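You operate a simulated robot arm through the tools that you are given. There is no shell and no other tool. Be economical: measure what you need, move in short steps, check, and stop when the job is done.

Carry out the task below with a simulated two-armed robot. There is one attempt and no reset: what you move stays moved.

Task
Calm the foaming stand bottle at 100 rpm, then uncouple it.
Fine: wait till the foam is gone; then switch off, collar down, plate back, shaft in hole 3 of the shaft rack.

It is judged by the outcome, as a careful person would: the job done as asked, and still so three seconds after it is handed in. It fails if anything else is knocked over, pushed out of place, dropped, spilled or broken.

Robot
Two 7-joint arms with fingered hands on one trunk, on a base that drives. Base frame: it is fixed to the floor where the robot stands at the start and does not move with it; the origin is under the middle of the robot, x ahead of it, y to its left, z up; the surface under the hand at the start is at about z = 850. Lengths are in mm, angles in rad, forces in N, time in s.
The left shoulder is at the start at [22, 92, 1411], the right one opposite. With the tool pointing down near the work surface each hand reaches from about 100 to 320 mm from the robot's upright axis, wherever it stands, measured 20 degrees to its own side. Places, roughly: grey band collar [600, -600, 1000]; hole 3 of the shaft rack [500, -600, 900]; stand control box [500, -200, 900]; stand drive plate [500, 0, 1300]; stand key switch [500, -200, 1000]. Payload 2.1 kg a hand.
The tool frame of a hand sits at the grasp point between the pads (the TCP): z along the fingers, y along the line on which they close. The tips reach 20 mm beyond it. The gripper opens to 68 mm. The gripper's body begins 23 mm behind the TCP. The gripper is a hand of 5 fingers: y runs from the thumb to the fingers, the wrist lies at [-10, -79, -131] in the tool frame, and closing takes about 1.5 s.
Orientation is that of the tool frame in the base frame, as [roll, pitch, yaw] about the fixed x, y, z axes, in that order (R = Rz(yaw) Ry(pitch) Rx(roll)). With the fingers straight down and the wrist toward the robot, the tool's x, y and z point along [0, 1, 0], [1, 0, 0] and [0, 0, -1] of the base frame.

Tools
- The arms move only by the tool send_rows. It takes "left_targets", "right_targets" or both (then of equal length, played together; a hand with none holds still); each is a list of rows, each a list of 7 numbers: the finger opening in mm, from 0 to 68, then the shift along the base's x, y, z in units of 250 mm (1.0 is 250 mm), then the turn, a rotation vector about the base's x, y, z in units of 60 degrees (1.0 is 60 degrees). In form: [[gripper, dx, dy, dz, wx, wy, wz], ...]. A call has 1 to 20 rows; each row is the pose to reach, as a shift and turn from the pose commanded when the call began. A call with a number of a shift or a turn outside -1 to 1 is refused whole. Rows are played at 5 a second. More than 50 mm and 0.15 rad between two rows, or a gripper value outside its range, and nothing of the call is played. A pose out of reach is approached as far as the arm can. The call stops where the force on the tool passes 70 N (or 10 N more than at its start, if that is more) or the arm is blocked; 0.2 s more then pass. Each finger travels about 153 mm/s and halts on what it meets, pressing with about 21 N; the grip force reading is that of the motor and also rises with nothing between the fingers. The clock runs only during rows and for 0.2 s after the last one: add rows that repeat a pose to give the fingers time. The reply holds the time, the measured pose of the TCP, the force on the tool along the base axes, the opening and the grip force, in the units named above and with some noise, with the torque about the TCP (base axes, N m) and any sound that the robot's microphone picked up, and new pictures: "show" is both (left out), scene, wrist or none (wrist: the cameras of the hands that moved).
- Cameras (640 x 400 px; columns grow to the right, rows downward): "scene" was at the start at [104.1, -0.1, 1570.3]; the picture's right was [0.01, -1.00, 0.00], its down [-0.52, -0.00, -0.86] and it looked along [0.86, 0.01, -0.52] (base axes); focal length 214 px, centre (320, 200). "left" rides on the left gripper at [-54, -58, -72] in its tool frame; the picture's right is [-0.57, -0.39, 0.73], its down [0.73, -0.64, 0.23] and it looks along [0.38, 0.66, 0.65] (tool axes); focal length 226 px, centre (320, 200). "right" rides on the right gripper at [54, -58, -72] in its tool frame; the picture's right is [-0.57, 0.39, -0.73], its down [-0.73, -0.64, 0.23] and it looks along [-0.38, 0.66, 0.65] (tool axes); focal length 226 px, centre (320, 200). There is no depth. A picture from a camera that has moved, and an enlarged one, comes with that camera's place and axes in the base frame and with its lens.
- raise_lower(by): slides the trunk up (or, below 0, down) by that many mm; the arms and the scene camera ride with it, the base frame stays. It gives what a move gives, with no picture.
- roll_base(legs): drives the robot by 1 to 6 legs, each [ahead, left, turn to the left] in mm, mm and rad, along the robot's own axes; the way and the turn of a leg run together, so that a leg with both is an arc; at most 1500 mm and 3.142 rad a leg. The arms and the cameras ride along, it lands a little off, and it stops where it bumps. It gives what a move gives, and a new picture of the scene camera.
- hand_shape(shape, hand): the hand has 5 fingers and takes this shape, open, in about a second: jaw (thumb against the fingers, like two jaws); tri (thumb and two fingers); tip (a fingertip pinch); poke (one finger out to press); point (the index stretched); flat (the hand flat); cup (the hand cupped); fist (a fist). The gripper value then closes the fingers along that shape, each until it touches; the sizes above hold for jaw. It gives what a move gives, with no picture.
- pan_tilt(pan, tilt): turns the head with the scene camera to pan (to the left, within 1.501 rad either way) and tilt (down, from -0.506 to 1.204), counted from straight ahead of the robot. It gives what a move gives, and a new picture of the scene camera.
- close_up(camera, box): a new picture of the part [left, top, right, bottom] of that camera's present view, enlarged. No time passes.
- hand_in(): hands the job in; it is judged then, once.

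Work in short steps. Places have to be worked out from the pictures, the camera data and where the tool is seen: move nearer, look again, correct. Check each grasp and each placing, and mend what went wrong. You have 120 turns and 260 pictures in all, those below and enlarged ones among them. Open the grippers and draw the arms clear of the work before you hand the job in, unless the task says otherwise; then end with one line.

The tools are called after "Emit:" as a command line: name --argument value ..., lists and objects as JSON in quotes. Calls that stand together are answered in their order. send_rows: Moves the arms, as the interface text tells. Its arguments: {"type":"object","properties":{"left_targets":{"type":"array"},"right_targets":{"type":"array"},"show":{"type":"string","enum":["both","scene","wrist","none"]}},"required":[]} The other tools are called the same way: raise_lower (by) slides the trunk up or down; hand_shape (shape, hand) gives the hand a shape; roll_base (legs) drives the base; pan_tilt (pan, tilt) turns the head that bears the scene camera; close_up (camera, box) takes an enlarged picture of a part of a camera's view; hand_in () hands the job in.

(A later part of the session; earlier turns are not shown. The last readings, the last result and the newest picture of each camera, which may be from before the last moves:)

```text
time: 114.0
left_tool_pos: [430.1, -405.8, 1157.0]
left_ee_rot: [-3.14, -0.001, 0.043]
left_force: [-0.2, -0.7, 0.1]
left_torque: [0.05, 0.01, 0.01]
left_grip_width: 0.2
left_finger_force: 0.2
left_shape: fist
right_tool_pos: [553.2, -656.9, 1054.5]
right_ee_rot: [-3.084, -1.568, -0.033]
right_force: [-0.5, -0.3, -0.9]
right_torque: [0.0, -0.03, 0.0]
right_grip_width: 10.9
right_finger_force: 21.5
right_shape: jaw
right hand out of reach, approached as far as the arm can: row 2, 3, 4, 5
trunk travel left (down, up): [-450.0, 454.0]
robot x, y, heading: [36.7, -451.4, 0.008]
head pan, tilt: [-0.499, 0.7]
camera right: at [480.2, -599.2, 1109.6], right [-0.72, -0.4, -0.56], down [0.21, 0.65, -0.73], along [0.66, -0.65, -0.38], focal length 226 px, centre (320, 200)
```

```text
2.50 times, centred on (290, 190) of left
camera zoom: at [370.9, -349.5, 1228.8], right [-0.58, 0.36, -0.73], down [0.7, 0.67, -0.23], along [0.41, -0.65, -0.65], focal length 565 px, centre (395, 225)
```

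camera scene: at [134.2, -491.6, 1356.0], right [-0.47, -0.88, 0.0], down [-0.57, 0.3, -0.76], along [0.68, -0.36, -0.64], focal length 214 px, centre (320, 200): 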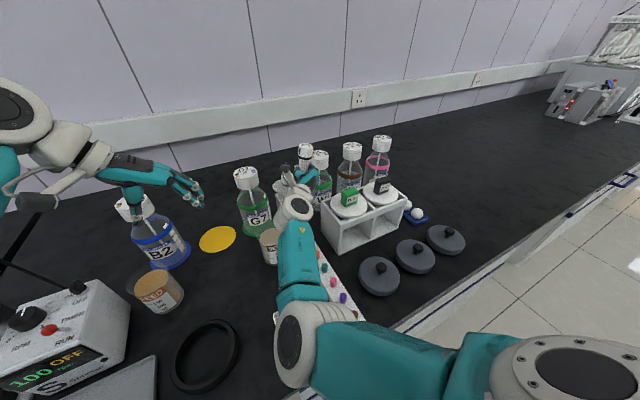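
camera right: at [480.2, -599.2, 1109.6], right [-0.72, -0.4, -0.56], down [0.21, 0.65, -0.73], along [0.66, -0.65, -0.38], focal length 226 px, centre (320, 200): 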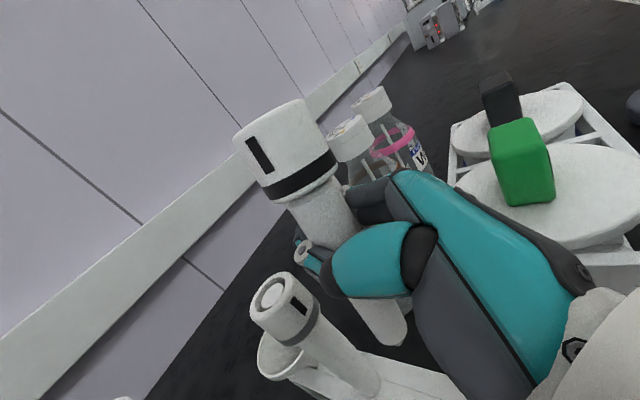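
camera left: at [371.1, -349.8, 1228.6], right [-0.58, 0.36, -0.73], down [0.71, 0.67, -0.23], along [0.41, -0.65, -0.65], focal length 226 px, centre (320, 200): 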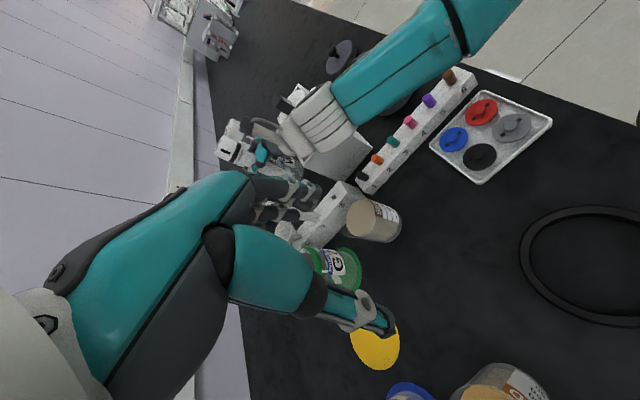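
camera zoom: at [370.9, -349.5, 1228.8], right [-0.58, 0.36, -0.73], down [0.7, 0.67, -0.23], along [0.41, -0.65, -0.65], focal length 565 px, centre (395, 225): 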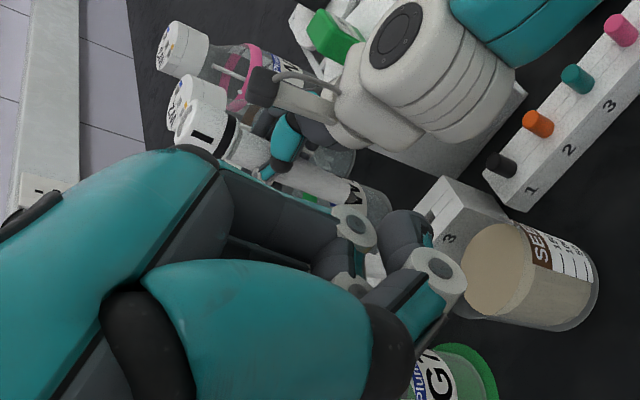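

Fist hides more and the right arm hits a reach limit in this posture. I lift the shaft, turn the hand part-way back (≈25°), put the left hand back to jaw and shift it for an unobstructed view.

Emit:
hand_shape --hand "left" --shape "jaw"

Emit:
send_rows --right_targets '[[0, 0, 0, 0.06, 0, 0, 0], [0, 0, 0, 0.12, 0, 0, 0.1], [0, 0, 0, 0.16, 0, 0, 0.2], [0, 0, 0, 0.16, 0, 0, 0.3], [0, 0, 0, 0.16, 0, 0, 0.4], [0, 0, 0, 0.16, 0, 0, 0.4]]' --left_targets '[[68, 0.08, 0.08, 0, 0, 0, 0], [68, 0.16, 0.14, 0, 0, 0, 0], [68, 0.24, 0.2, 0, 0, 0, 0], [68, 0.32, 0.24, 0, 0, 0, 0], [68, 0.32, 0.24, 0, 0, 0, 0], [68, 0.32, 0.24, 0, 0, 0, 0]]' --show "scene"

Emit:
raise_lower --by -50

Emit:
close_up --camera "left" --box '[160, 40, 400, 280]'

```text
time: 114.9
left_tool_pos: [428.9, -406.1, 1158.0]
left_ee_rot: [-3.14, -0.001, 0.044]
left_force: [-0.1, 0.0, 0.4]
left_torque: [-0.01, -0.03, 0.0]
left_grip_width: 67.8
left_finger_force: 0.1
left_shape: jaw
right_tool_pos: [553.2, -656.1, 1055.3]
right_ee_rot: [-3.043, -1.567, -0.075]
right_force: [0.0, 0.7, -1.0]
right_torque: [0.0, -0.01, 0.03]
right_grip_width: 11.2
right_finger_force: 21.0
right_shape: jaw
trunk travel left (down, up): [-450.0, 454.0]
robot x, y, heading: [26.1, -450.1, 0.011]
head pan, tilt: [-0.499, 0.7]
```

```text
time: 116.3
left_tool_pos: [472.1, -354.1, 1152.3]
left_ee_rot: [-3.14, -0.002, 0.043]
left_force: [0.2, -0.3, 0.2]
left_torque: [0.0, -0.02, 0.03]
left_grip_width: 67.6
left_finger_force: 0.0
left_shape: jaw
left hand out of reach, approached as far as the arm can: row 3, 4, 5, 6
right_tool_pos: [552.6, -656.7, 1095.5]
right_ee_rot: [2.901, -1.566, 0.682]
right_force: [0.6, 0.3, -0.8]
right_torque: [-0.03, 0.01, 0.0]
right_grip_width: 11.0
right_finger_force: 20.8
right_shape: jaw
trunk travel left (down, up): [-450.0, 454.0]
robot x, y, heading: [33.4, -454.3, 0.014]
head pan, tilt: [-0.499, 0.7]
camera scene: at [134.1, -491.6, 1356.0], right [-0.47, -0.88, 0.0], down [-0.57, 0.3, -0.76], along [0.68, -0.36, -0.64], focal length 214 px, centre (320, 200)
```

scene: 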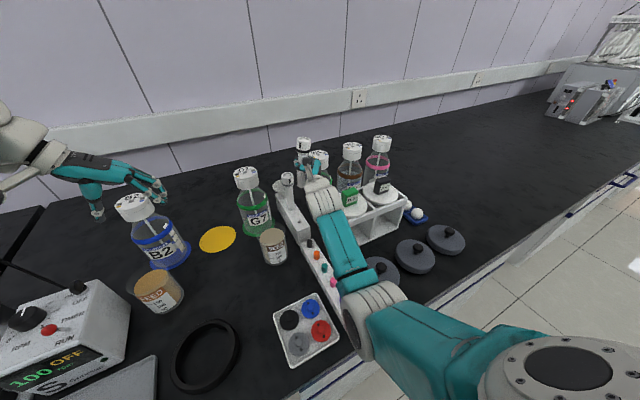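

```text
time: 117.3
left_tool_pos: [471.2, -354.4, 1099.8]
left_ee_rot: [-3.14, -0.002, 0.043]
left_force: [-0.6, 1.5, -0.2]
left_torque: [-0.03, 0.02, 0.0]
left_grip_width: 67.8
left_finger_force: 0.1
left_shape: jaw
right_tool_pos: [552.4, -656.7, 1045.9]
right_ee_rot: [-2.974, -1.566, 0.275]
right_force: [-0.3, 0.2, -0.5]
right_torque: [0.03, -0.03, 0.02]
right_grip_width: 10.8
right_finger_force: 20.9
right_shape: jaw
trunk travel left (down, up): [-400.0, 504.0]
robot x, y, heading: [27.5, -448.3, 0.009]
head pan, tilt: [-0.499, 0.7]
```

```text
1.67 times, centred on (280, 160) of left
camera zoom: at [412.4, -298.1, 1171.7], right [-0.58, 0.36, -0.73], down [0.7, 0.67, -0.23], along [0.41, -0.64, -0.65], focal length 377 px, centre (387, 267)
```

zoom: 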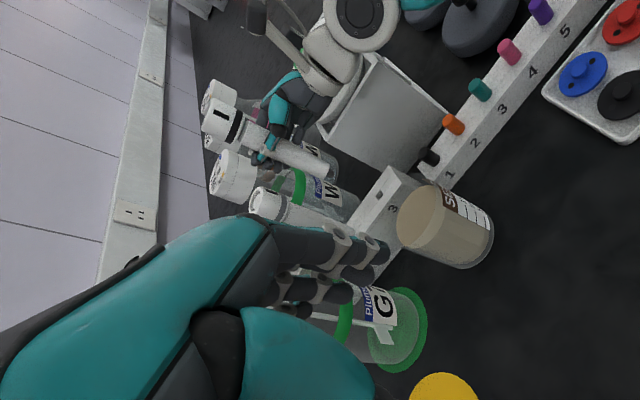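

Very good view now: shaft tip and hole 3 both visible. I zoom tightly here and in the scene.

Emit:
close_up --camera "left" --box '[330, 110, 430, 190]'

Emit:
close_up --camera "scene" --box '[270, 130, 340, 230]'

Emit:
close_up --camera "right" --box '[300, 240, 500, 400]'

```text
5.00 times, centred on (380, 150) of left
camera zoom: at [412.4, -298.1, 1171.7], right [-0.58, 0.36, -0.73], down [0.7, 0.67, -0.23], along [0.41, -0.64, -0.65], focal length 1130 px, centre (20, 450)
```

zoom: 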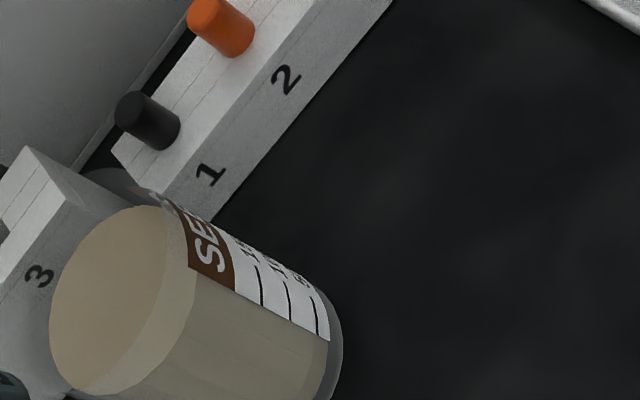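

```text
4.00 times, centred on (305, 180) of scene
camera zoom: at [139.2, -491.5, 1305.7], right [-0.47, -0.88, 0.0], down [-0.57, 0.3, -0.76], along [0.68, -0.36, -0.64], focal length 858 px, centre (380, 280)
```

zoom: 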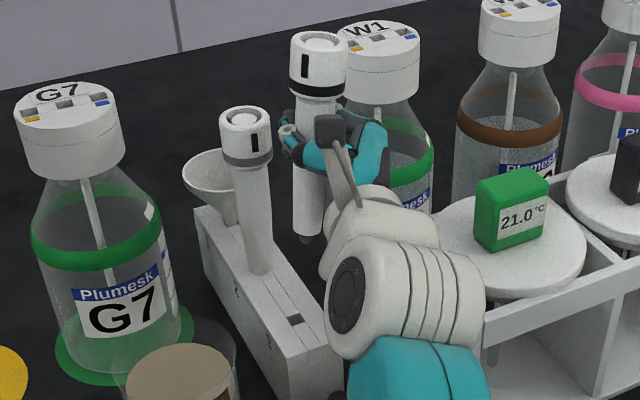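

```text
2.50 times, centred on (400, 320) of right
camera zoom: at [462.2, -634.1, 1099.5], right [-0.49, -0.66, -0.56], down [-0.07, 0.68, -0.73], along [0.87, -0.32, -0.38], focal length 565 px, centre (120, -100)
```

zoom: 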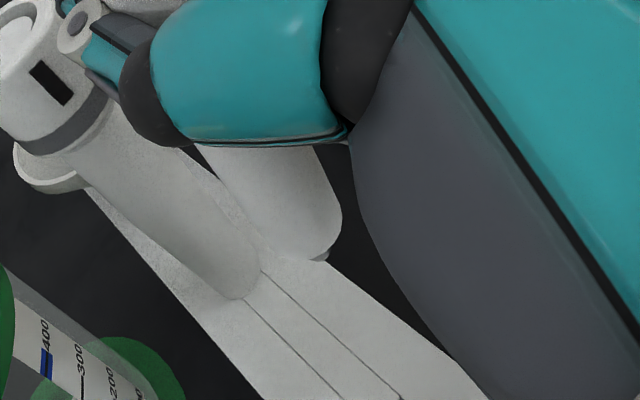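

I re-crop the left view on the tip and hole.

Emit:
close_up --camera "left" --box '[250, 105, 350, 185]'

```text
5.00 times, centred on (300, 145) of left
camera zoom: at [412.4, -298.1, 1171.7], right [-0.58, 0.36, -0.73], down [0.7, 0.67, -0.23], along [0.41, -0.64, -0.65], focal length 1130 px, centre (420, 475)
```

zoom: 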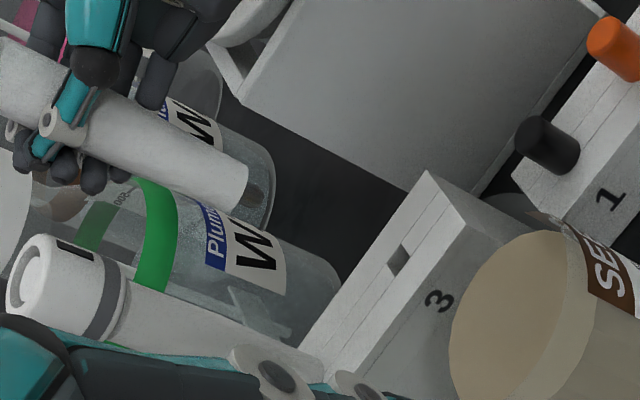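

Combined estimate: the tip must move about (-4,+10.5) mm. I do that and lower 40 mm, then compare again.

Emit:
send_rows --right_targets '[[0, -0.016, 0.042, 0, 0, 0, 0], [0, -0.016, 0.042, -0.06, 0, 0, 0], [0, -0.016, 0.042, -0.12, 0, 0, 0], [0, -0.016, 0.042, -0.16, 0, 0, 0], [0, -0.016, 0.042, -0.16, 0, 0, 0]]' --show "scene"

Emit:
close_up --camera "left" --box '[250, 105, 350, 185]'

Emit:
close_up --camera "scene" --box '[275, 160, 325, 230]'

```text
time: 118.5
left_tool_pos: [470.9, -355.5, 1099.8]
left_ee_rot: [-3.14, -0.002, 0.044]
left_force: [0.6, 0.6, -0.2]
left_torque: [-0.03, 0.0, 0.02]
left_grip_width: 67.7
left_finger_force: 0.0
left_shape: jaw
right_tool_pos: [549.1, -647.5, 1006.8]
right_ee_rot: [-3.124, -1.567, 0.424]
right_force: [-0.6, 0.0, -0.1]
right_torque: [-0.01, -0.04, 0.04]
right_grip_width: 10.5
right_finger_force: 21.1
right_shape: jaw
trunk travel left (down, up): [-400.0, 504.0]
robot x, y, heading: [32.4, -452.3, 0.011]
head pan, tilt: [-0.499, 0.7]
camera scene: at [139.3, -491.5, 1305.7], right [-0.47, -0.88, 0.0], down [-0.57, 0.3, -0.76], along [0.68, -0.36, -0.64], focal length 214 px, centre (320, 200)
```

scene: 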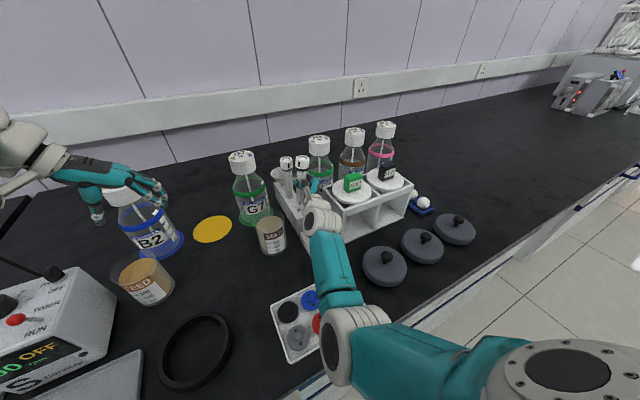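

```text
5.00 times, centred on (300, 145) of left
camera zoom: at [412.5, -298.1, 1171.6], right [-0.58, 0.36, -0.73], down [0.7, 0.67, -0.23], along [0.41, -0.65, -0.65], focal length 1130 px, centre (420, 475)
```

zoom: 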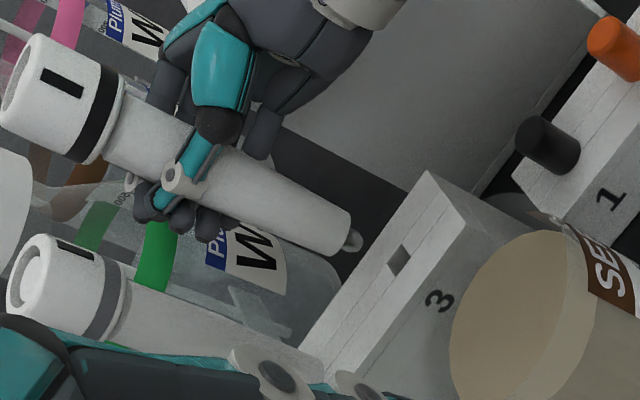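

```text
5.71 times, centred on (300, 195) of scene
camera zoom: at [139.3, -491.5, 1305.7], right [-0.47, -0.88, 0.0], down [-0.57, 0.3, -0.76], along [0.68, -0.36, -0.64], focal length 1226 px, centre (434, 229)
```

zoom: 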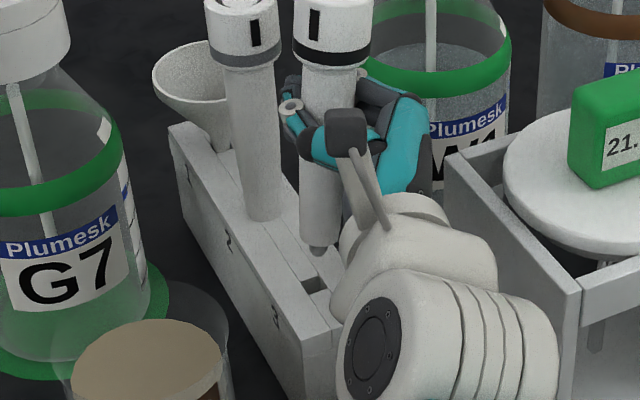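

Nearly aligned. Least-squares over both views says move (-2,+2.8) mm with 18 mm to go; I apply it and descend 10 mm.

Emit:
send_rows --right_targets '[[0, -0.008, 0.011, 0, 0, 0, 0], [0, -0.008, 0.011, -0.02, 0, 0, 0], [0, -0.008, 0.011, -0.04, 0, 0, 0], [0, -0.008, 0.011, -0.04, 0, 0, 0]]' --show "none"

Emit:
close_up --camera "left" --box '[280, 125, 340, 175]'

Emit:
close_up --camera "scene" --box '[285, 185, 315, 225]'

```text
time: 119.5
left_tool_pos: [470.9, -353.3, 1100.9]
left_ee_rot: [-3.14, 0.0, 0.044]
left_force: [0.1, -0.3, -0.7]
left_torque: [0.0, -0.03, -0.01]
left_grip_width: 67.7
left_finger_force: 0.1
left_shape: jaw
right_tool_pos: [546.8, -642.8, 996.4]
right_ee_rot: [-2.86, -1.567, 0.162]
right_force: [-0.3, 0.5, -1.1]
right_torque: [0.02, -0.02, -0.02]
right_grip_width: 10.8
right_finger_force: 21.0
right_shape: jaw
trunk travel left (down, up): [-400.0, 504.0]
robot x, y, heading: [32.5, -451.0, 0.015]
head pan, tilt: [-0.499, 0.7]
```

```text
8.00 times, centred on (310, 150) of left
camera zoom: at [412.5, -298.1, 1171.6], right [-0.58, 0.36, -0.73], down [0.7, 0.67, -0.23], along [0.41, -0.65, -0.65], focal length 1808 px, centre (400, 600)
```

zoom: 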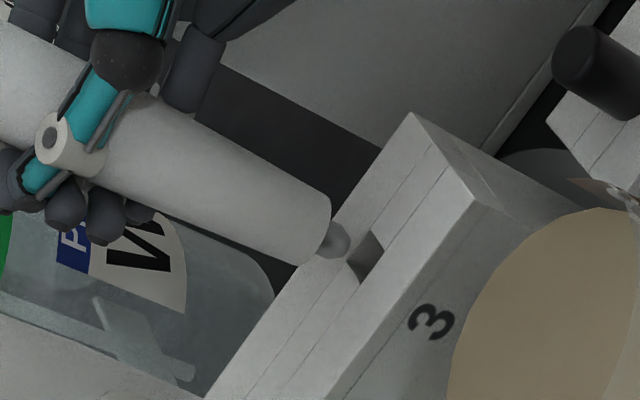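

```text
10.00 times, centred on (300, 205) of scene
camera zoom: at [139.3, -491.5, 1305.7], right [-0.47, -0.88, 0.0], down [-0.57, 0.3, -0.76], along [0.68, -0.36, -0.64], focal length 2145 px, centre (520, 150)
```

zoom: 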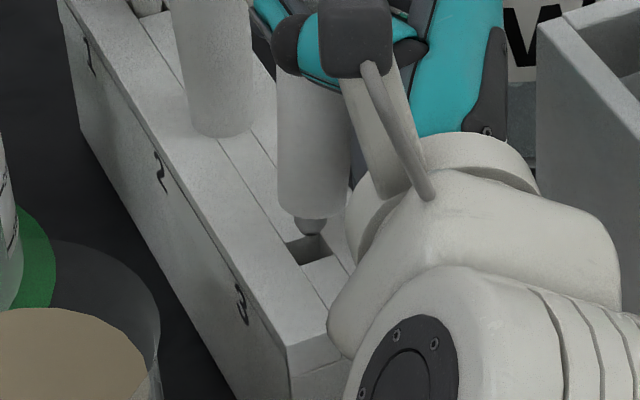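

Prong is 7 mm above the hole and about 1 mm off. I fine-tune (+0.9,+0.6) and descend 12 mm slowly.

Emit:
send_rows --right_targets '[[0, 0.0036, 0.0024, 0, 0, 0, 0], [0, 0.0036, 0.0024, -0.016, 0, 0, 0], [0, 0.0036, 0.0024, -0.028, 0, 0, 0], [0, 0.0036, 0.0024, -0.038, 0, 0, 0], [0, 0.0036, 0.0024, -0.048, 0, 0, 0]]' --show "none"

Emit:
close_up --camera "left" --box '[280, 125, 340, 175]'

Emit:
close_up --camera "scene" --box '[285, 185, 315, 225]'

```text
time: 120.7
left_tool_pos: [470.6, -353.4, 1100.6]
left_ee_rot: [-3.141, -0.002, 0.045]
left_force: [-0.2, 0.1, 0.2]
left_torque: [0.0, -0.01, -0.01]
left_grip_width: 67.7
left_finger_force: 0.1
left_shape: jaw
right_tool_pos: [547.5, -643.0, 984.9]
right_ee_rot: [3.076, -1.566, 0.507]
right_force: [-0.1, 0.8, 1.6]
right_torque: [0.05, 0.01, 0.03]
right_grip_width: 10.3
right_finger_force: 21.0
right_shape: jaw
trunk travel left (down, up): [-400.0, 504.0]
robot x, y, heading: [32.5, -450.6, 0.005]
head pan, tilt: [-0.499, 0.7]
```

```text
8.00 times, centred on (310, 150) of left
camera zoom: at [412.3, -298.0, 1171.7], right [-0.58, 0.36, -0.73], down [0.7, 0.67, -0.23], along [0.41, -0.65, -0.65], focal length 1808 px, centre (400, 600)
```

zoom: 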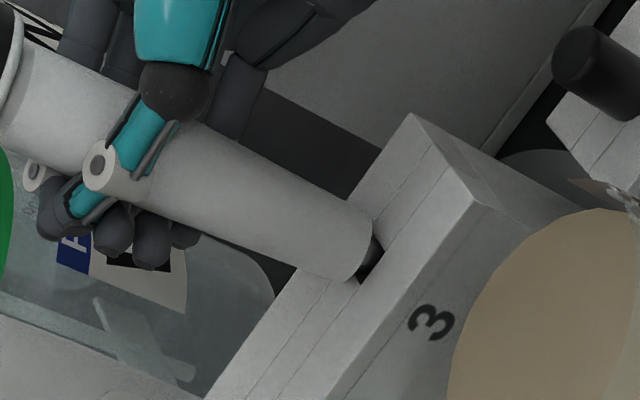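

```text
10.00 times, centred on (300, 205) of scene
camera zoom: at [139.0, -491.4, 1305.8], right [-0.47, -0.88, 0.0], down [-0.57, 0.3, -0.77], along [0.68, -0.36, -0.64], focal length 2145 px, centre (520, 150)
```

zoom: 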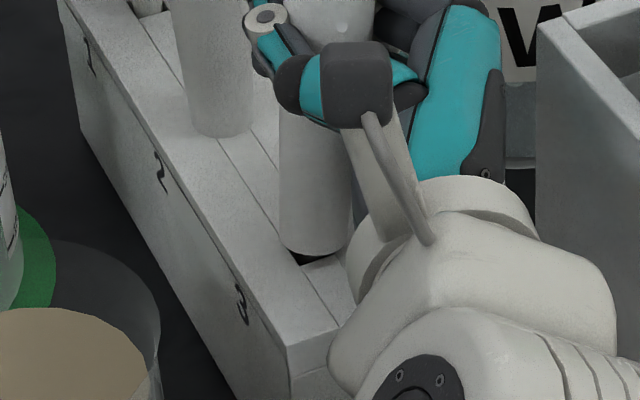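

The prong has entered the hole with almost no force. I continue down in 2 mm steps until it seats.

Emit:
send_rows --right_targets '[[0, 0, 0, -0.008, 0, 0, 0], [0, 0, 0, -0.016, 0, 0, 0], [0, 0, 0, -0.02, 0, 0, 0], [0, 0, 0, -0.02, 0, 0, 0]]' --show "none"

Emit:
close_up --camera "left" --box '[260, 105, 340, 175]'

Emit:
close_up --camera "scene" --box '[275, 150, 335, 230]'

```text
time: 121.7
left_tool_pos: [471.3, -353.5, 1100.4]
left_ee_rot: [-3.14, -0.001, 0.044]
left_force: [0.1, 0.3, 0.4]
left_torque: [0.01, -0.01, 0.0]
left_grip_width: 67.8
left_finger_force: 0.0
left_shape: jaw
right_tool_pos: [547.6, -642.4, 978.1]
right_ee_rot: [-2.498, -1.568, -0.203]
right_force: [0.2, -1.3, 7.6]
right_torque: [-0.01, 0.01, 0.01]
right_grip_width: 10.3
right_finger_force: 21.2
right_shape: jaw
trunk travel left (down, up): [-400.0, 504.0]
robot x, y, heading: [31.7, -449.6, 0.015]
head pan, tilt: [-0.499, 0.7]
```

```text
5.71 times, centred on (300, 140) of left
camera zoom: at [411.9, -297.9, 1171.9], right [-0.58, 0.36, -0.73], down [0.7, 0.67, -0.23], along [0.41, -0.65, -0.65], focal length 1292 px, centre (434, 543)
```

zoom: 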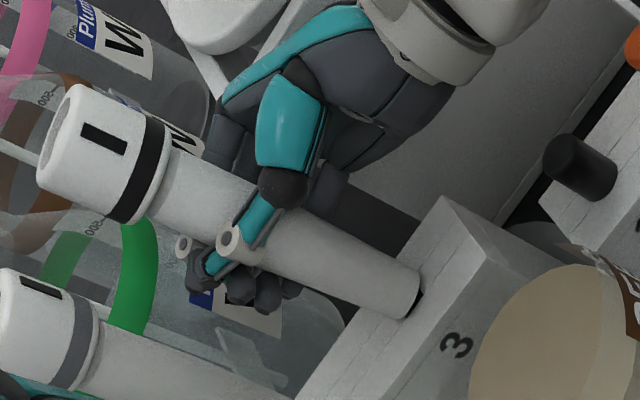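

```text
5.00 times, centred on (305, 190) of scene
camera zoom: at [138.6, -491.2, 1305.8], right [-0.47, -0.88, 0.0], down [-0.57, 0.3, -0.77], along [0.68, -0.36, -0.64], focal length 1072 px, centre (395, 250)
```

zoom: 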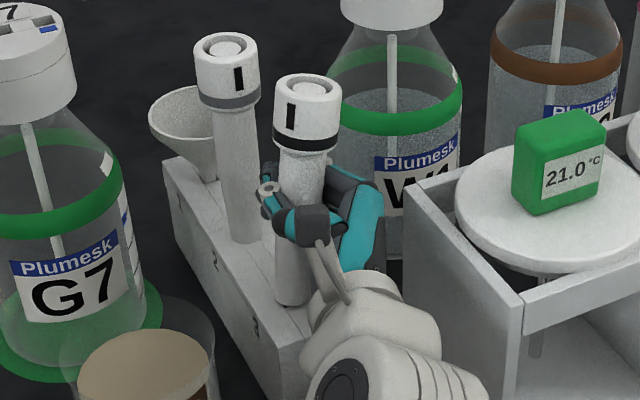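

Seated with ~7 N on the rack. I open the fingers gradually and check that it stands.

Emit:
send_rows --right_targets '[[20, 0, 0, 0.004, 0, 0, 0], [30, 0, 0, 0.004, 0, 0, 0], [45, 0, 0, 0.004, 0, 0, 0], [68, 0, 0, 0.004, 0, 0, 0], [68, 0, 0, 0.004, 0, 0, 0]]' --show "none"

Emit:
close_up --camera "left" --box '[260, 105, 340, 175]'

Emit:
close_up --camera "right" --box '[160, 80, 480, 360]'

```text
time: 122.9
left_tool_pos: [470.9, -354.1, 1100.5]
left_ee_rot: [-3.139, -0.003, 0.045]
left_force: [0.0, -0.4, 0.5]
left_torque: [0.01, -0.02, -0.03]
left_grip_width: 67.5
left_finger_force: 0.1
left_shape: jaw
right_tool_pos: [547.4, -643.3, 978.5]
right_ee_rot: [2.859, -1.567, 0.723]
right_force: [0.5, -0.6, 0.0]
right_torque: [0.0, -0.04, 0.01]
right_grip_width: 67.7
right_finger_force: 0.2
right_shape: jaw
trunk travel left (down, up): [-400.0, 504.0]
robot x, y, heading: [30.6, -451.7, 0.012]
head pan, tilt: [-0.499, 0.7]
```

```text
5.71 times, centred on (300, 140) of left
camera zoom: at [412.4, -298.1, 1171.7], right [-0.58, 0.36, -0.73], down [0.7, 0.67, -0.23], along [0.41, -0.65, -0.65], focal length 1292 px, centre (434, 543)
```

zoom: 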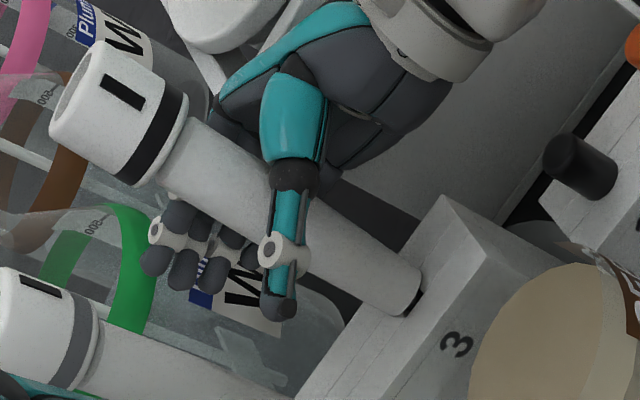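

```text
1.43 times, centred on (320, 220) of right
camera zoom: at [457.4, -620.8, 1033.2], right [-0.5, -0.66, -0.56], down [-0.07, 0.68, -0.73], along [0.87, -0.32, -0.38], focal length 323 px, centre (320, 171)
```

zoom: 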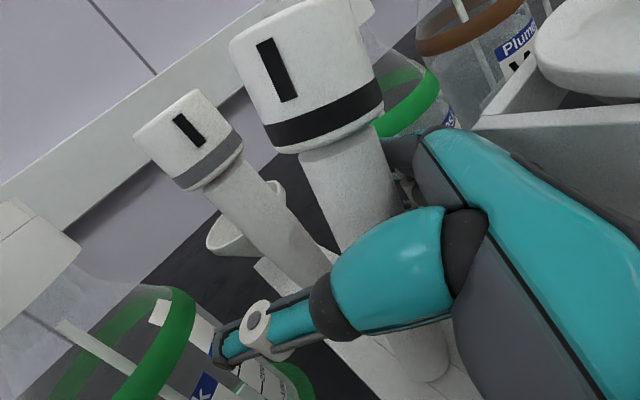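

It stands in hole 3. I retract along the finger direction, then straight back.

Emit:
send_rows --right_targets '[[68, -0.036, -0.016, 0, 0, 0, 0], [68, -0.073, -0.033, 0, 0, 0, 0], [68, -0.11, -0.05, 0, 0, 0, 0], [68, -0.16, -0.065, 0, 0, 0, 0], [68, -0.25, -0.065, 0.02, 0, 0, 0], [68, -0.35, -0.065, 0.1, 0, 0, 0], [68, -0.4, -0.065, 0.25, 0, 0, 0], [68, -0.4, -0.065, 0.4, 0, 0, 0]]' --show "scene"

Emit:
close_up --camera "left" --box '[220, 80, 380, 220]'

Emit:
close_up --camera "scene" --box '[200, 120, 360, 280]'

```text
time: 124.7
left_tool_pos: [472.4, -354.1, 1100.2]
left_ee_rot: [-3.14, -0.003, 0.042]
left_force: [-0.4, 0.4, -0.5]
left_torque: [0.02, 0.0, -0.01]
left_grip_width: 67.6
left_finger_force: 0.0
left_shape: jaw
right_tool_pos: [446.4, -660.5, 1079.2]
right_ee_rot: [-3.137, -1.566, 0.435]
right_force: [0.1, -0.7, 0.6]
right_torque: [0.01, -0.03, 0.03]
right_grip_width: 67.7
right_finger_force: 0.0
right_shape: jaw
trunk travel left (down, up): [-400.0, 504.0]
robot x, y, heading: [34.3, -450.8, 0.012]
head pan, tilt: [-0.499, 0.7]
camera scene: at [139.1, -491.4, 1305.7], right [-0.47, -0.88, 0.0], down [-0.57, 0.3, -0.77], along [0.68, -0.36, -0.64], focal length 214 px, centre (320, 200)
```

scene: 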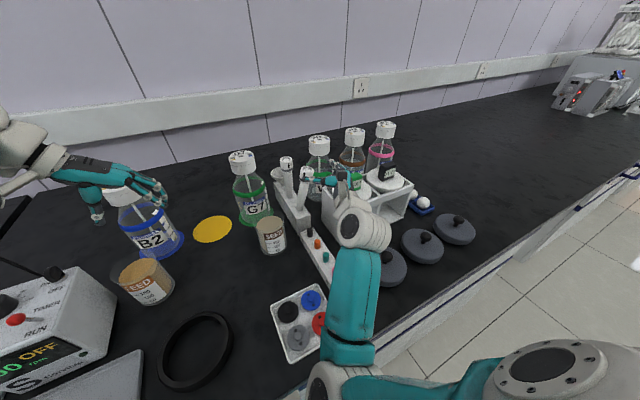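

```text
2.86 times, centred on (300, 150) of left
camera zoom: at [412.4, -298.0, 1171.7], right [-0.58, 0.36, -0.73], down [0.7, 0.67, -0.23], along [0.41, -0.65, -0.65], focal length 646 px, centre (377, 343)
```

zoom: 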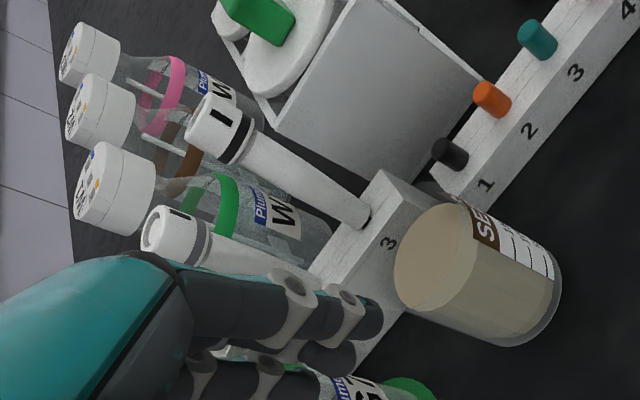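

```text
2.50 times, centred on (280, 200) of scene
camera zoom: at [139.1, -491.4, 1305.7], right [-0.47, -0.88, 0.0], down [-0.57, 0.3, -0.77], along [0.68, -0.36, -0.64], focal length 536 px, centre (420, 200)
```

zoom: 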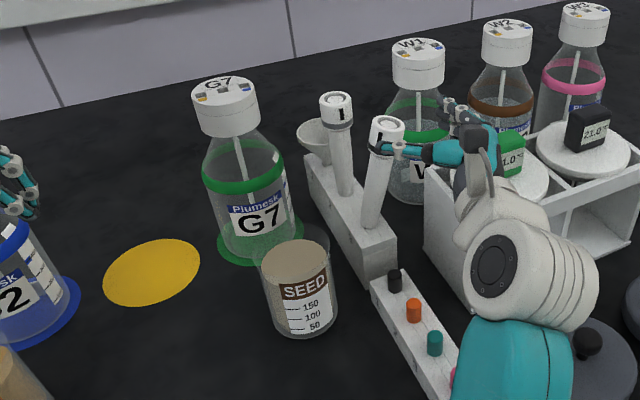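

The shaft now leans a bit compared with the spare one. I move the hand fully clear and look closely.

Emit:
send_rows --right_targets '[[68, -0.1, 0, 0.1, 0, 0, 0], [68, -0.25, 0, 0.2, 0, 0, 0], [68, -0.35, -0.05, 0.3, 0, 0, 0], [68, -0.4, -0.1, 0.35, 0, 0, 0]]' --show "none"

Emit:
pan_tilt --pan -0.35 --tilt 0.55

Emit:
close_up --camera "scene" --box '[240, 120, 400, 280]'

Emit:
close_up --camera "left" --box '[260, 90, 350, 180]'

```text
time: 125.7
left_tool_pos: [470.9, -354.8, 1099.9]
left_ee_rot: [-3.14, -0.001, 0.042]
left_force: [0.8, -0.5, 0.8]
left_torque: [0.0, 0.01, 0.05]
left_grip_width: 67.6
left_finger_force: 0.1
left_shape: jaw
right_tool_pos: [380.3, -702.2, 1168.6]
right_ee_rot: [-2.758, -1.568, 0.057]
right_force: [-0.8, 0.6, 0.3]
right_torque: [0.03, 0.0, -0.02]
right_grip_width: 67.9
right_finger_force: 0.1
right_shape: jaw
right hand out of reach, approached as far as the arm can: row 2, 3, 4
trunk travel left (down, up): [-400.0, 504.0]
robot x, y, heading: [33.6, -453.3, 0.018]
head pan, tilt: [-0.499, 0.7]
```

```text
time: 126.4
left_tool_pos: [471.4, -355.0, 1100.3]
left_ee_rot: [-3.139, -0.001, 0.044]
left_force: [0.0, 0.3, -0.6]
left_torque: [0.01, -0.02, -0.02]
left_grip_width: 67.6
left_finger_force: 0.0
left_shape: jaw
right_tool_pos: [381.7, -700.7, 1167.4]
right_ee_rot: [-3.128, -1.566, 0.429]
right_force: [-0.3, 0.0, 0.6]
right_torque: [-0.01, -0.02, 0.0]
right_grip_width: 67.7
right_finger_force: 0.0
right_shape: jaw
trunk travel left (down, up): [-400.0, 504.0]
robot x, y, heading: [33.5, -451.9, 0.015]
head pan, tilt: [-0.351, 0.55]
camera scene: at [148.7, -481.6, 1318.8], right [-0.33, -0.94, 0.0], down [-0.49, 0.17, -0.85], along [0.8, -0.28, -0.52], focal length 214 px, centre (320, 200)
```

scene: 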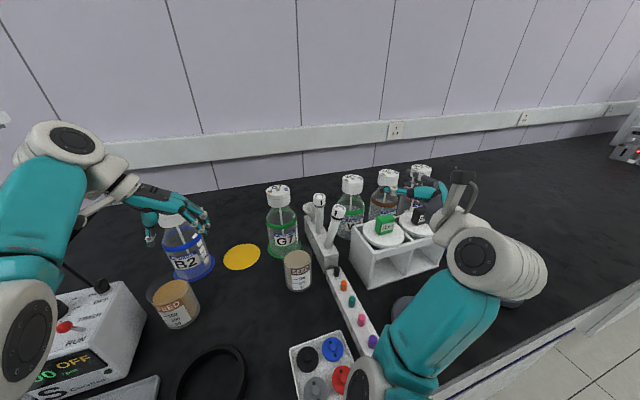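

```text
2.50 times, centred on (320, 200) of scene
camera zoom: at [148.7, -481.6, 1318.8], right [-0.33, -0.94, 0.0], down [-0.49, 0.17, -0.85], along [0.8, -0.28, -0.52], focal length 536 px, centre (320, 200)
```

zoom: 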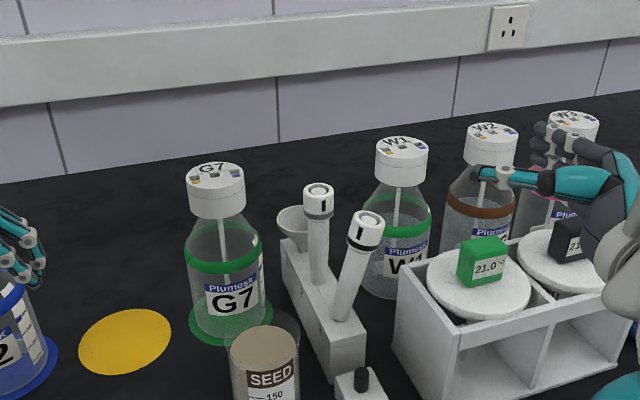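

```text
4.44 times, centred on (305, 135) of left
camera zoom: at [412.4, -298.0, 1171.7], right [-0.58, 0.36, -0.73], down [0.7, 0.67, -0.23], along [0.41, -0.65, -0.65], focal length 1005 px, centre (387, 489)
```

zoom: 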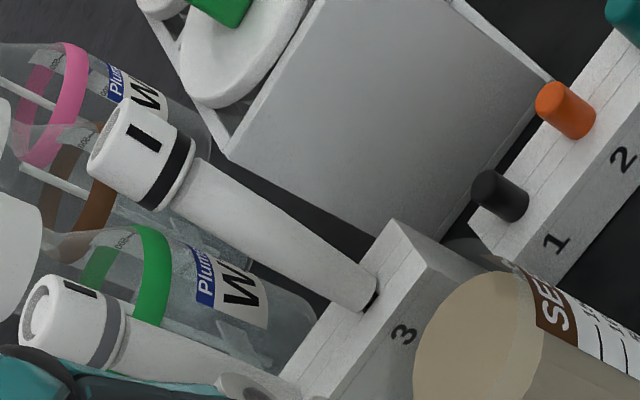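

It leans about 15° to the right. I zoom on its foot to see how the prong sits.

Emit:
close_up --camera "left" --box '[285, 130, 325, 165]'

Emit:
close_up --camera "scene" --box '[305, 190, 345, 260]'

```text
11.43 times, centred on (305, 148) of left
camera zoom: at [412.4, -298.0, 1171.7], right [-0.58, 0.36, -0.73], down [0.7, 0.67, -0.23], along [0.41, -0.65, -0.65], focal length 2584 px, centre (491, 800)
```

zoom: 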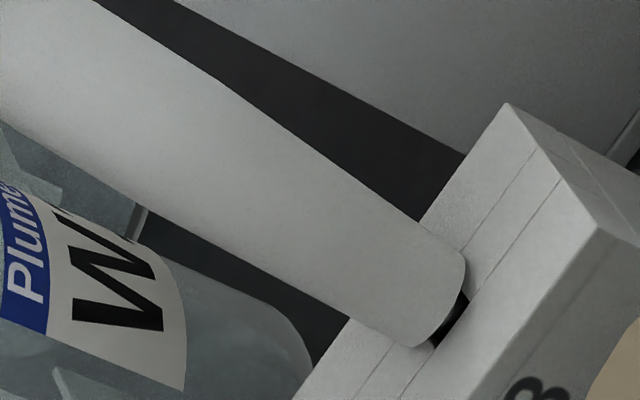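

```text
5.71 times, centred on (325, 225) of scene
camera zoom: at [148.7, -481.6, 1318.8], right [-0.33, -0.94, 0.0], down [-0.49, 0.17, -0.85], along [0.8, -0.28, -0.52], focal length 1226 px, centre (291, 57)
```

zoom: 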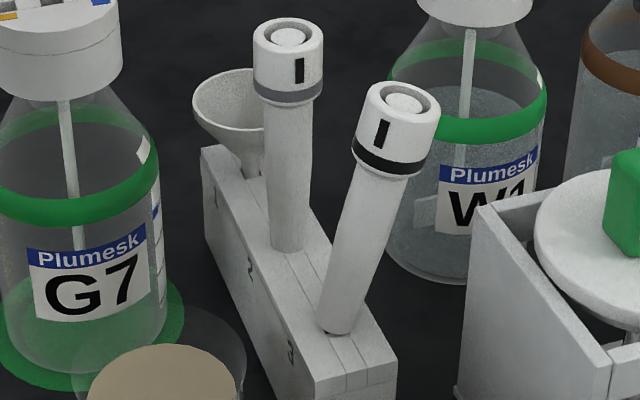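

It leans toward −y with its prong in the hole, because it was tilted ~8° in my grip. I'll right it by pinching the collar from above, closing along x (so it can pivot), and moving it +y. First I bring the hand back to fingers-down.

Emit:
send_rows --right_targets '[[68, 0, 0.02, 0.05, 0, 0, 0.13], [68, 0, 0.06, 0.1, 0, 0, 0.26], [68, 0, 0.1, 0.15, 0, 0, 0.39], [68, 0, 0.1, 0.2, 0, 0, 0.52], [68, 0, 0.1, 0.2, 0, 0, 0.65], [68, 0, 0.1, 0.2, 0, 0, 0.78], [68, 0, 0.1, 0.2, 0, 0, 0.9], [68, 0, 0.1, 0.2, 0, 0, 1.0]]' --show "none"

Emit:
send_rows --right_targets '[[68, 0, 0, 0, -0.13, 0, 0], [68, 0, 0, 0, -0.26, 0, 0], [68, 0, 0, 0, -0.39, 0, 0], [68, 0, 0, 0, -0.52, 0, 0], [68, 0, 0, 0, -0.65, 0, 0], [68, 0, 0, 0, -0.75, 0, 0]]' --show "none"

Emit:
send_rows --right_targets '[[68, 0, 0, 0, -0.13, 0, 0], [68, 0, 0, 0, -0.26, 0, 0], [68, 0, 0, 0, -0.39, 0, 0], [68, 0, 0, 0, -0.52, 0, 0], [68, 0, 0, 0, -0.65, 0, 0], [68, 0, 0, 0, -0.75, 0, 0]]' --show "scene"

```text
time: 128.2
left_tool_pos: [471.1, -354.4, 1100.2]
left_ee_rot: [-3.14, -0.002, 0.044]
left_force: [0.4, -0.4, -0.8]
left_torque: [0.0, -0.08, 0.01]
left_grip_width: 67.5
left_finger_force: 0.1
left_shape: jaw
right_tool_pos: [381.3, -677.1, 1217.3]
right_ee_rot: [2.372, -1.566, 2.259]
right_force: [0.0, 0.3, 1.1]
right_torque: [0.02, 0.01, 0.0]
right_grip_width: 68.1
right_finger_force: 0.0
right_shape: jaw
trunk travel left (down, up): [-400.0, 504.0]
robot x, y, heading: [36.4, -452.8, 0.012]
head pan, tilt: [-0.351, 0.55]
```

```text
time: 129.6
left_tool_pos: [471.4, -353.5, 1101.3]
left_ee_rot: [3.141, -0.002, 0.044]
left_force: [0.5, -0.3, 0.5]
left_torque: [0.0, 0.0, -0.04]
left_grip_width: 67.8
left_finger_force: 0.0
left_shape: jaw
right_tool_pos: [379.9, -676.1, 1215.9]
right_ee_rot: [3.061, -0.781, 1.568]
right_force: [0.3, -0.9, -0.4]
right_torque: [-0.03, 0.02, 0.0]
right_grip_width: 67.8
right_finger_force: 0.1
right_shape: jaw
trunk travel left (down, up): [-400.0, 504.0]
robot x, y, heading: [36.5, -448.8, 0.016]
head pan, tilt: [-0.351, 0.55]
```

```text
time: 131.0
left_tool_pos: [471.5, -354.3, 1099.8]
left_ee_rot: [-3.14, -0.002, 0.045]
left_force: [0.1, 0.0, -1.0]
left_torque: [-0.03, 0.02, -0.04]
left_grip_width: 67.5
left_finger_force: 0.0
left_shape: jaw
right_tool_pos: [380.2, -679.2, 1216.9]
right_ee_rot: [3.06, 0.005, 1.572]
right_force: [0.8, 0.3, -0.9]
right_torque: [0.02, 0.01, -0.02]
right_grip_width: 67.9
right_finger_force: 0.1
right_shape: jaw
trunk travel left (down, up): [-400.0, 504.0]
robot x, y, heading: [33.5, -447.8, 0.01]
head pan, tilt: [-0.351, 0.55]
camera scene: at [148.8, -481.5, 1318.9], right [-0.33, -0.94, 0.0], down [-0.49, 0.17, -0.85], along [0.8, -0.28, -0.52], focal length 214 px, centre (320, 200)
```

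scene: 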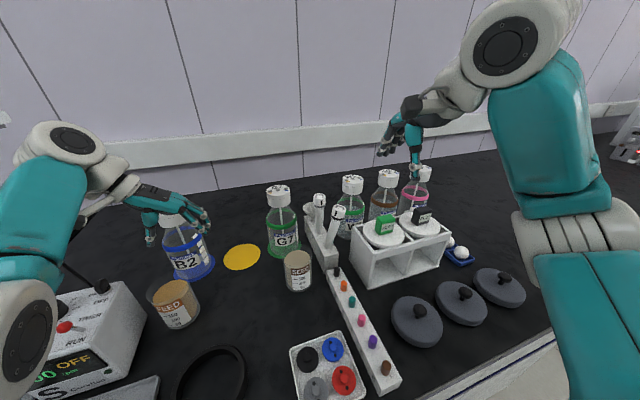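

The collar is at about (533,-664,1020). I bring the open hand above it.

Emit:
send_rows --right_targets '[[68, 0.14, 0.02, 0, 0, 0, 0], [68, 0.28, 0.04, 0, 0, 0, 0], [68, 0.42, 0.06, 0, 0, 0, 0], [68, 0.54, 0.06, -0.05, 0, 0, 0], [68, 0.612, 0.06, -0.15, 0, 0, 0], [68, 0.612, 0.06, -0.3, 0, 0, 0], [68, 0.612, 0.06, -0.45, 0, 0, 0], [68, 0.612, 0.06, -0.5, 0, 0, 0], [68, 0.612, 0.06, -0.5, 0, 0, 0]]' --show "wrist"

Emit:
close_up --camera "left" --box '[240, 60, 360, 180]'

Emit:
close_up --camera "scene" --box '[290, 160, 390, 260]'

```text
time: 133.0
left_tool_pos: [471.5, -354.4, 1099.8]
left_ee_rot: [-3.141, -0.002, 0.044]
left_force: [0.0, -0.1, 0.1]
left_torque: [-0.01, -0.02, -0.02]
left_grip_width: 67.6
left_finger_force: 0.0
left_shape: jaw
right_tool_pos: [534.7, -662.0, 1092.2]
right_ee_rot: [3.059, 0.002, 1.57]
right_force: [-0.8, -0.7, -0.2]
right_torque: [0.03, -0.02, 0.02]
right_grip_width: 67.9
right_finger_force: 0.1
right_shape: jaw
trunk travel left (down, up): [-400.0, 504.0]
robot x, y, heading: [33.4, -450.4, 0.009]
head pan, tilt: [-0.351, 0.55]
camera right: at [469.6, -606.9, 1158.7], right [0.33, -0.56, 0.76], down [-0.62, -0.73, -0.28], along [0.71, -0.38, -0.59], focal length 226 px, centre (320, 200)
```

right: 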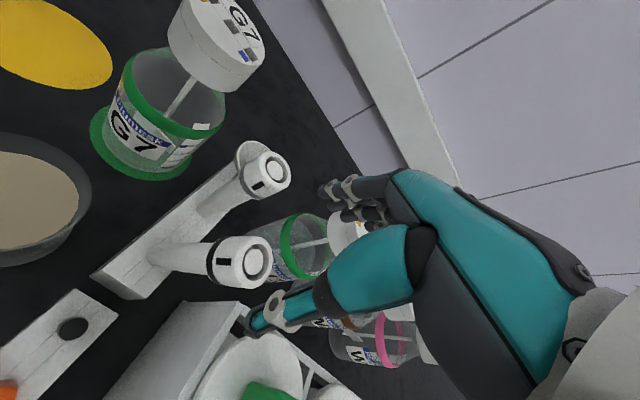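

```text
3.33 times, centred on (300, 120) of left
camera zoom: at [412.4, -298.0, 1171.7], right [-0.58, 0.36, -0.73], down [0.7, 0.67, -0.23], along [0.41, -0.65, -0.65], focal length 754 px, centre (387, 467)
```

zoom: 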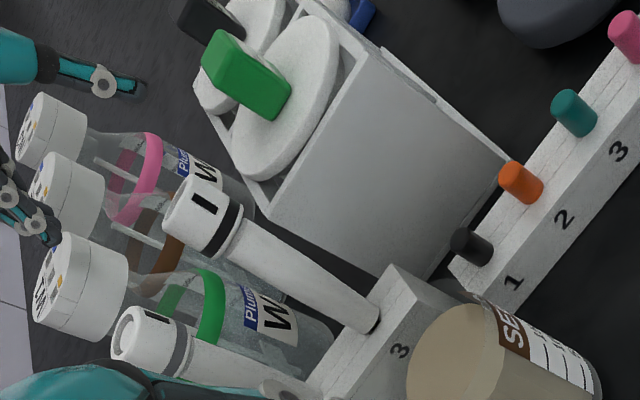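

```text
4.00 times, centred on (340, 210) of scene
camera zoom: at [148.8, -481.5, 1318.9], right [-0.33, -0.94, 0.0], down [-0.49, 0.17, -0.85], along [0.8, -0.28, -0.52], focal length 858 px, centre (240, 160)
```

zoom: 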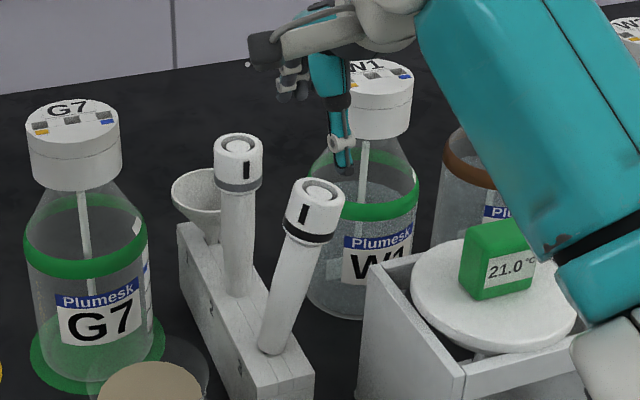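

The wrist view confirms the collar under the hand at about (531,-663). I descend to enclose it.

Emit:
send_rows --right_targets '[[62, -0.014, -0.004, -0.08, 0, 0, 0], [62, -0.014, -0.004, -0.16, 0, 0, 0], [62, -0.014, -0.004, -0.22, 0, 0, 0], [62, -0.014, -0.004, -0.245, 0, 0, 0], [62, -0.014, -0.004, -0.245, 0, 0, 0]]' --show "wrist"

Emit:
close_up --camera "scene" --box '[290, 160, 390, 260]'

Emit:
close_up --camera "left" --box '[240, 60, 360, 180]'

```text
time: 134.2
left_tool_pos: [471.5, -354.4, 1100.9]
left_ee_rot: [-3.14, -0.001, 0.044]
left_force: [-0.4, -0.6, -0.3]
left_torque: [0.01, 0.01, -0.02]
left_grip_width: 68.0
left_finger_force: 0.1
left_shape: jaw
right_tool_pos: [531.6, -664.8, 1030.6]
right_ee_rot: [3.06, 0.005, 1.571]
right_force: [0.1, -0.4, -0.1]
right_torque: [0.06, 0.0, -0.01]
right_grip_width: 62.0
right_finger_force: 0.1
right_shape: jaw
trunk travel left (down, up): [-400.0, 504.0]
robot x, y, heading: [32.2, -452.1, 0.01]
head pan, tilt: [-0.351, 0.55]
camera right: at [466.7, -608.5, 1096.3], right [0.33, -0.56, 0.76], down [-0.62, -0.73, -0.28], along [0.71, -0.38, -0.59], focal length 226 px, centre (320, 200)
```

right: 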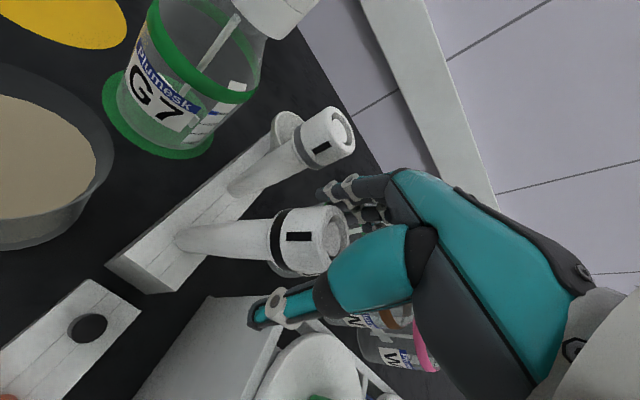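

```text
4.00 times, centred on (340, 210) of scene
camera zoom: at [148.8, -481.5, 1318.9], right [-0.33, -0.94, 0.0], down [-0.49, 0.17, -0.85], along [0.8, -0.28, -0.52], focal length 858 px, centre (240, 160)
```

zoom: 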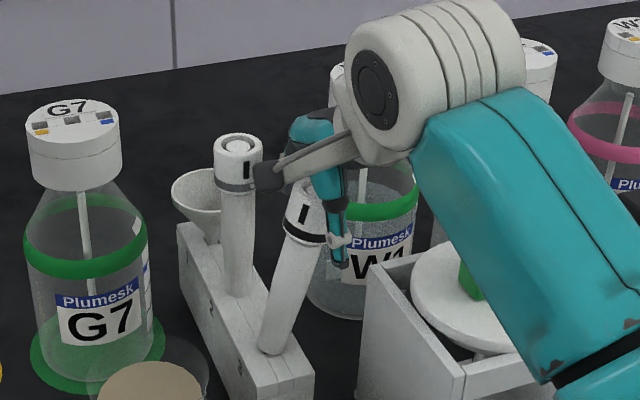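

```text
3.33 times, centred on (300, 120) of left
camera zoom: at [412.4, -298.1, 1171.7], right [-0.58, 0.36, -0.73], down [0.7, 0.67, -0.23], along [0.41, -0.65, -0.65], focal length 754 px, centre (387, 467)
```

zoom: 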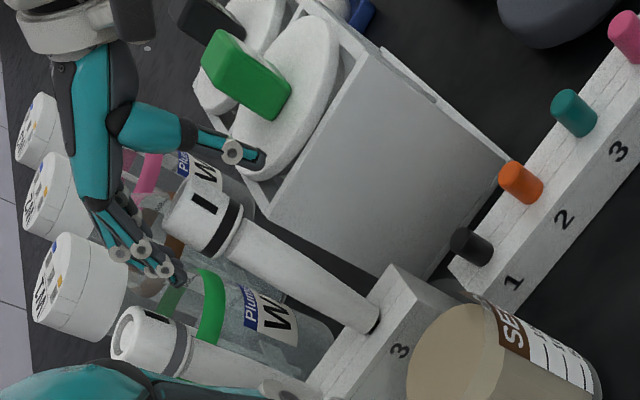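

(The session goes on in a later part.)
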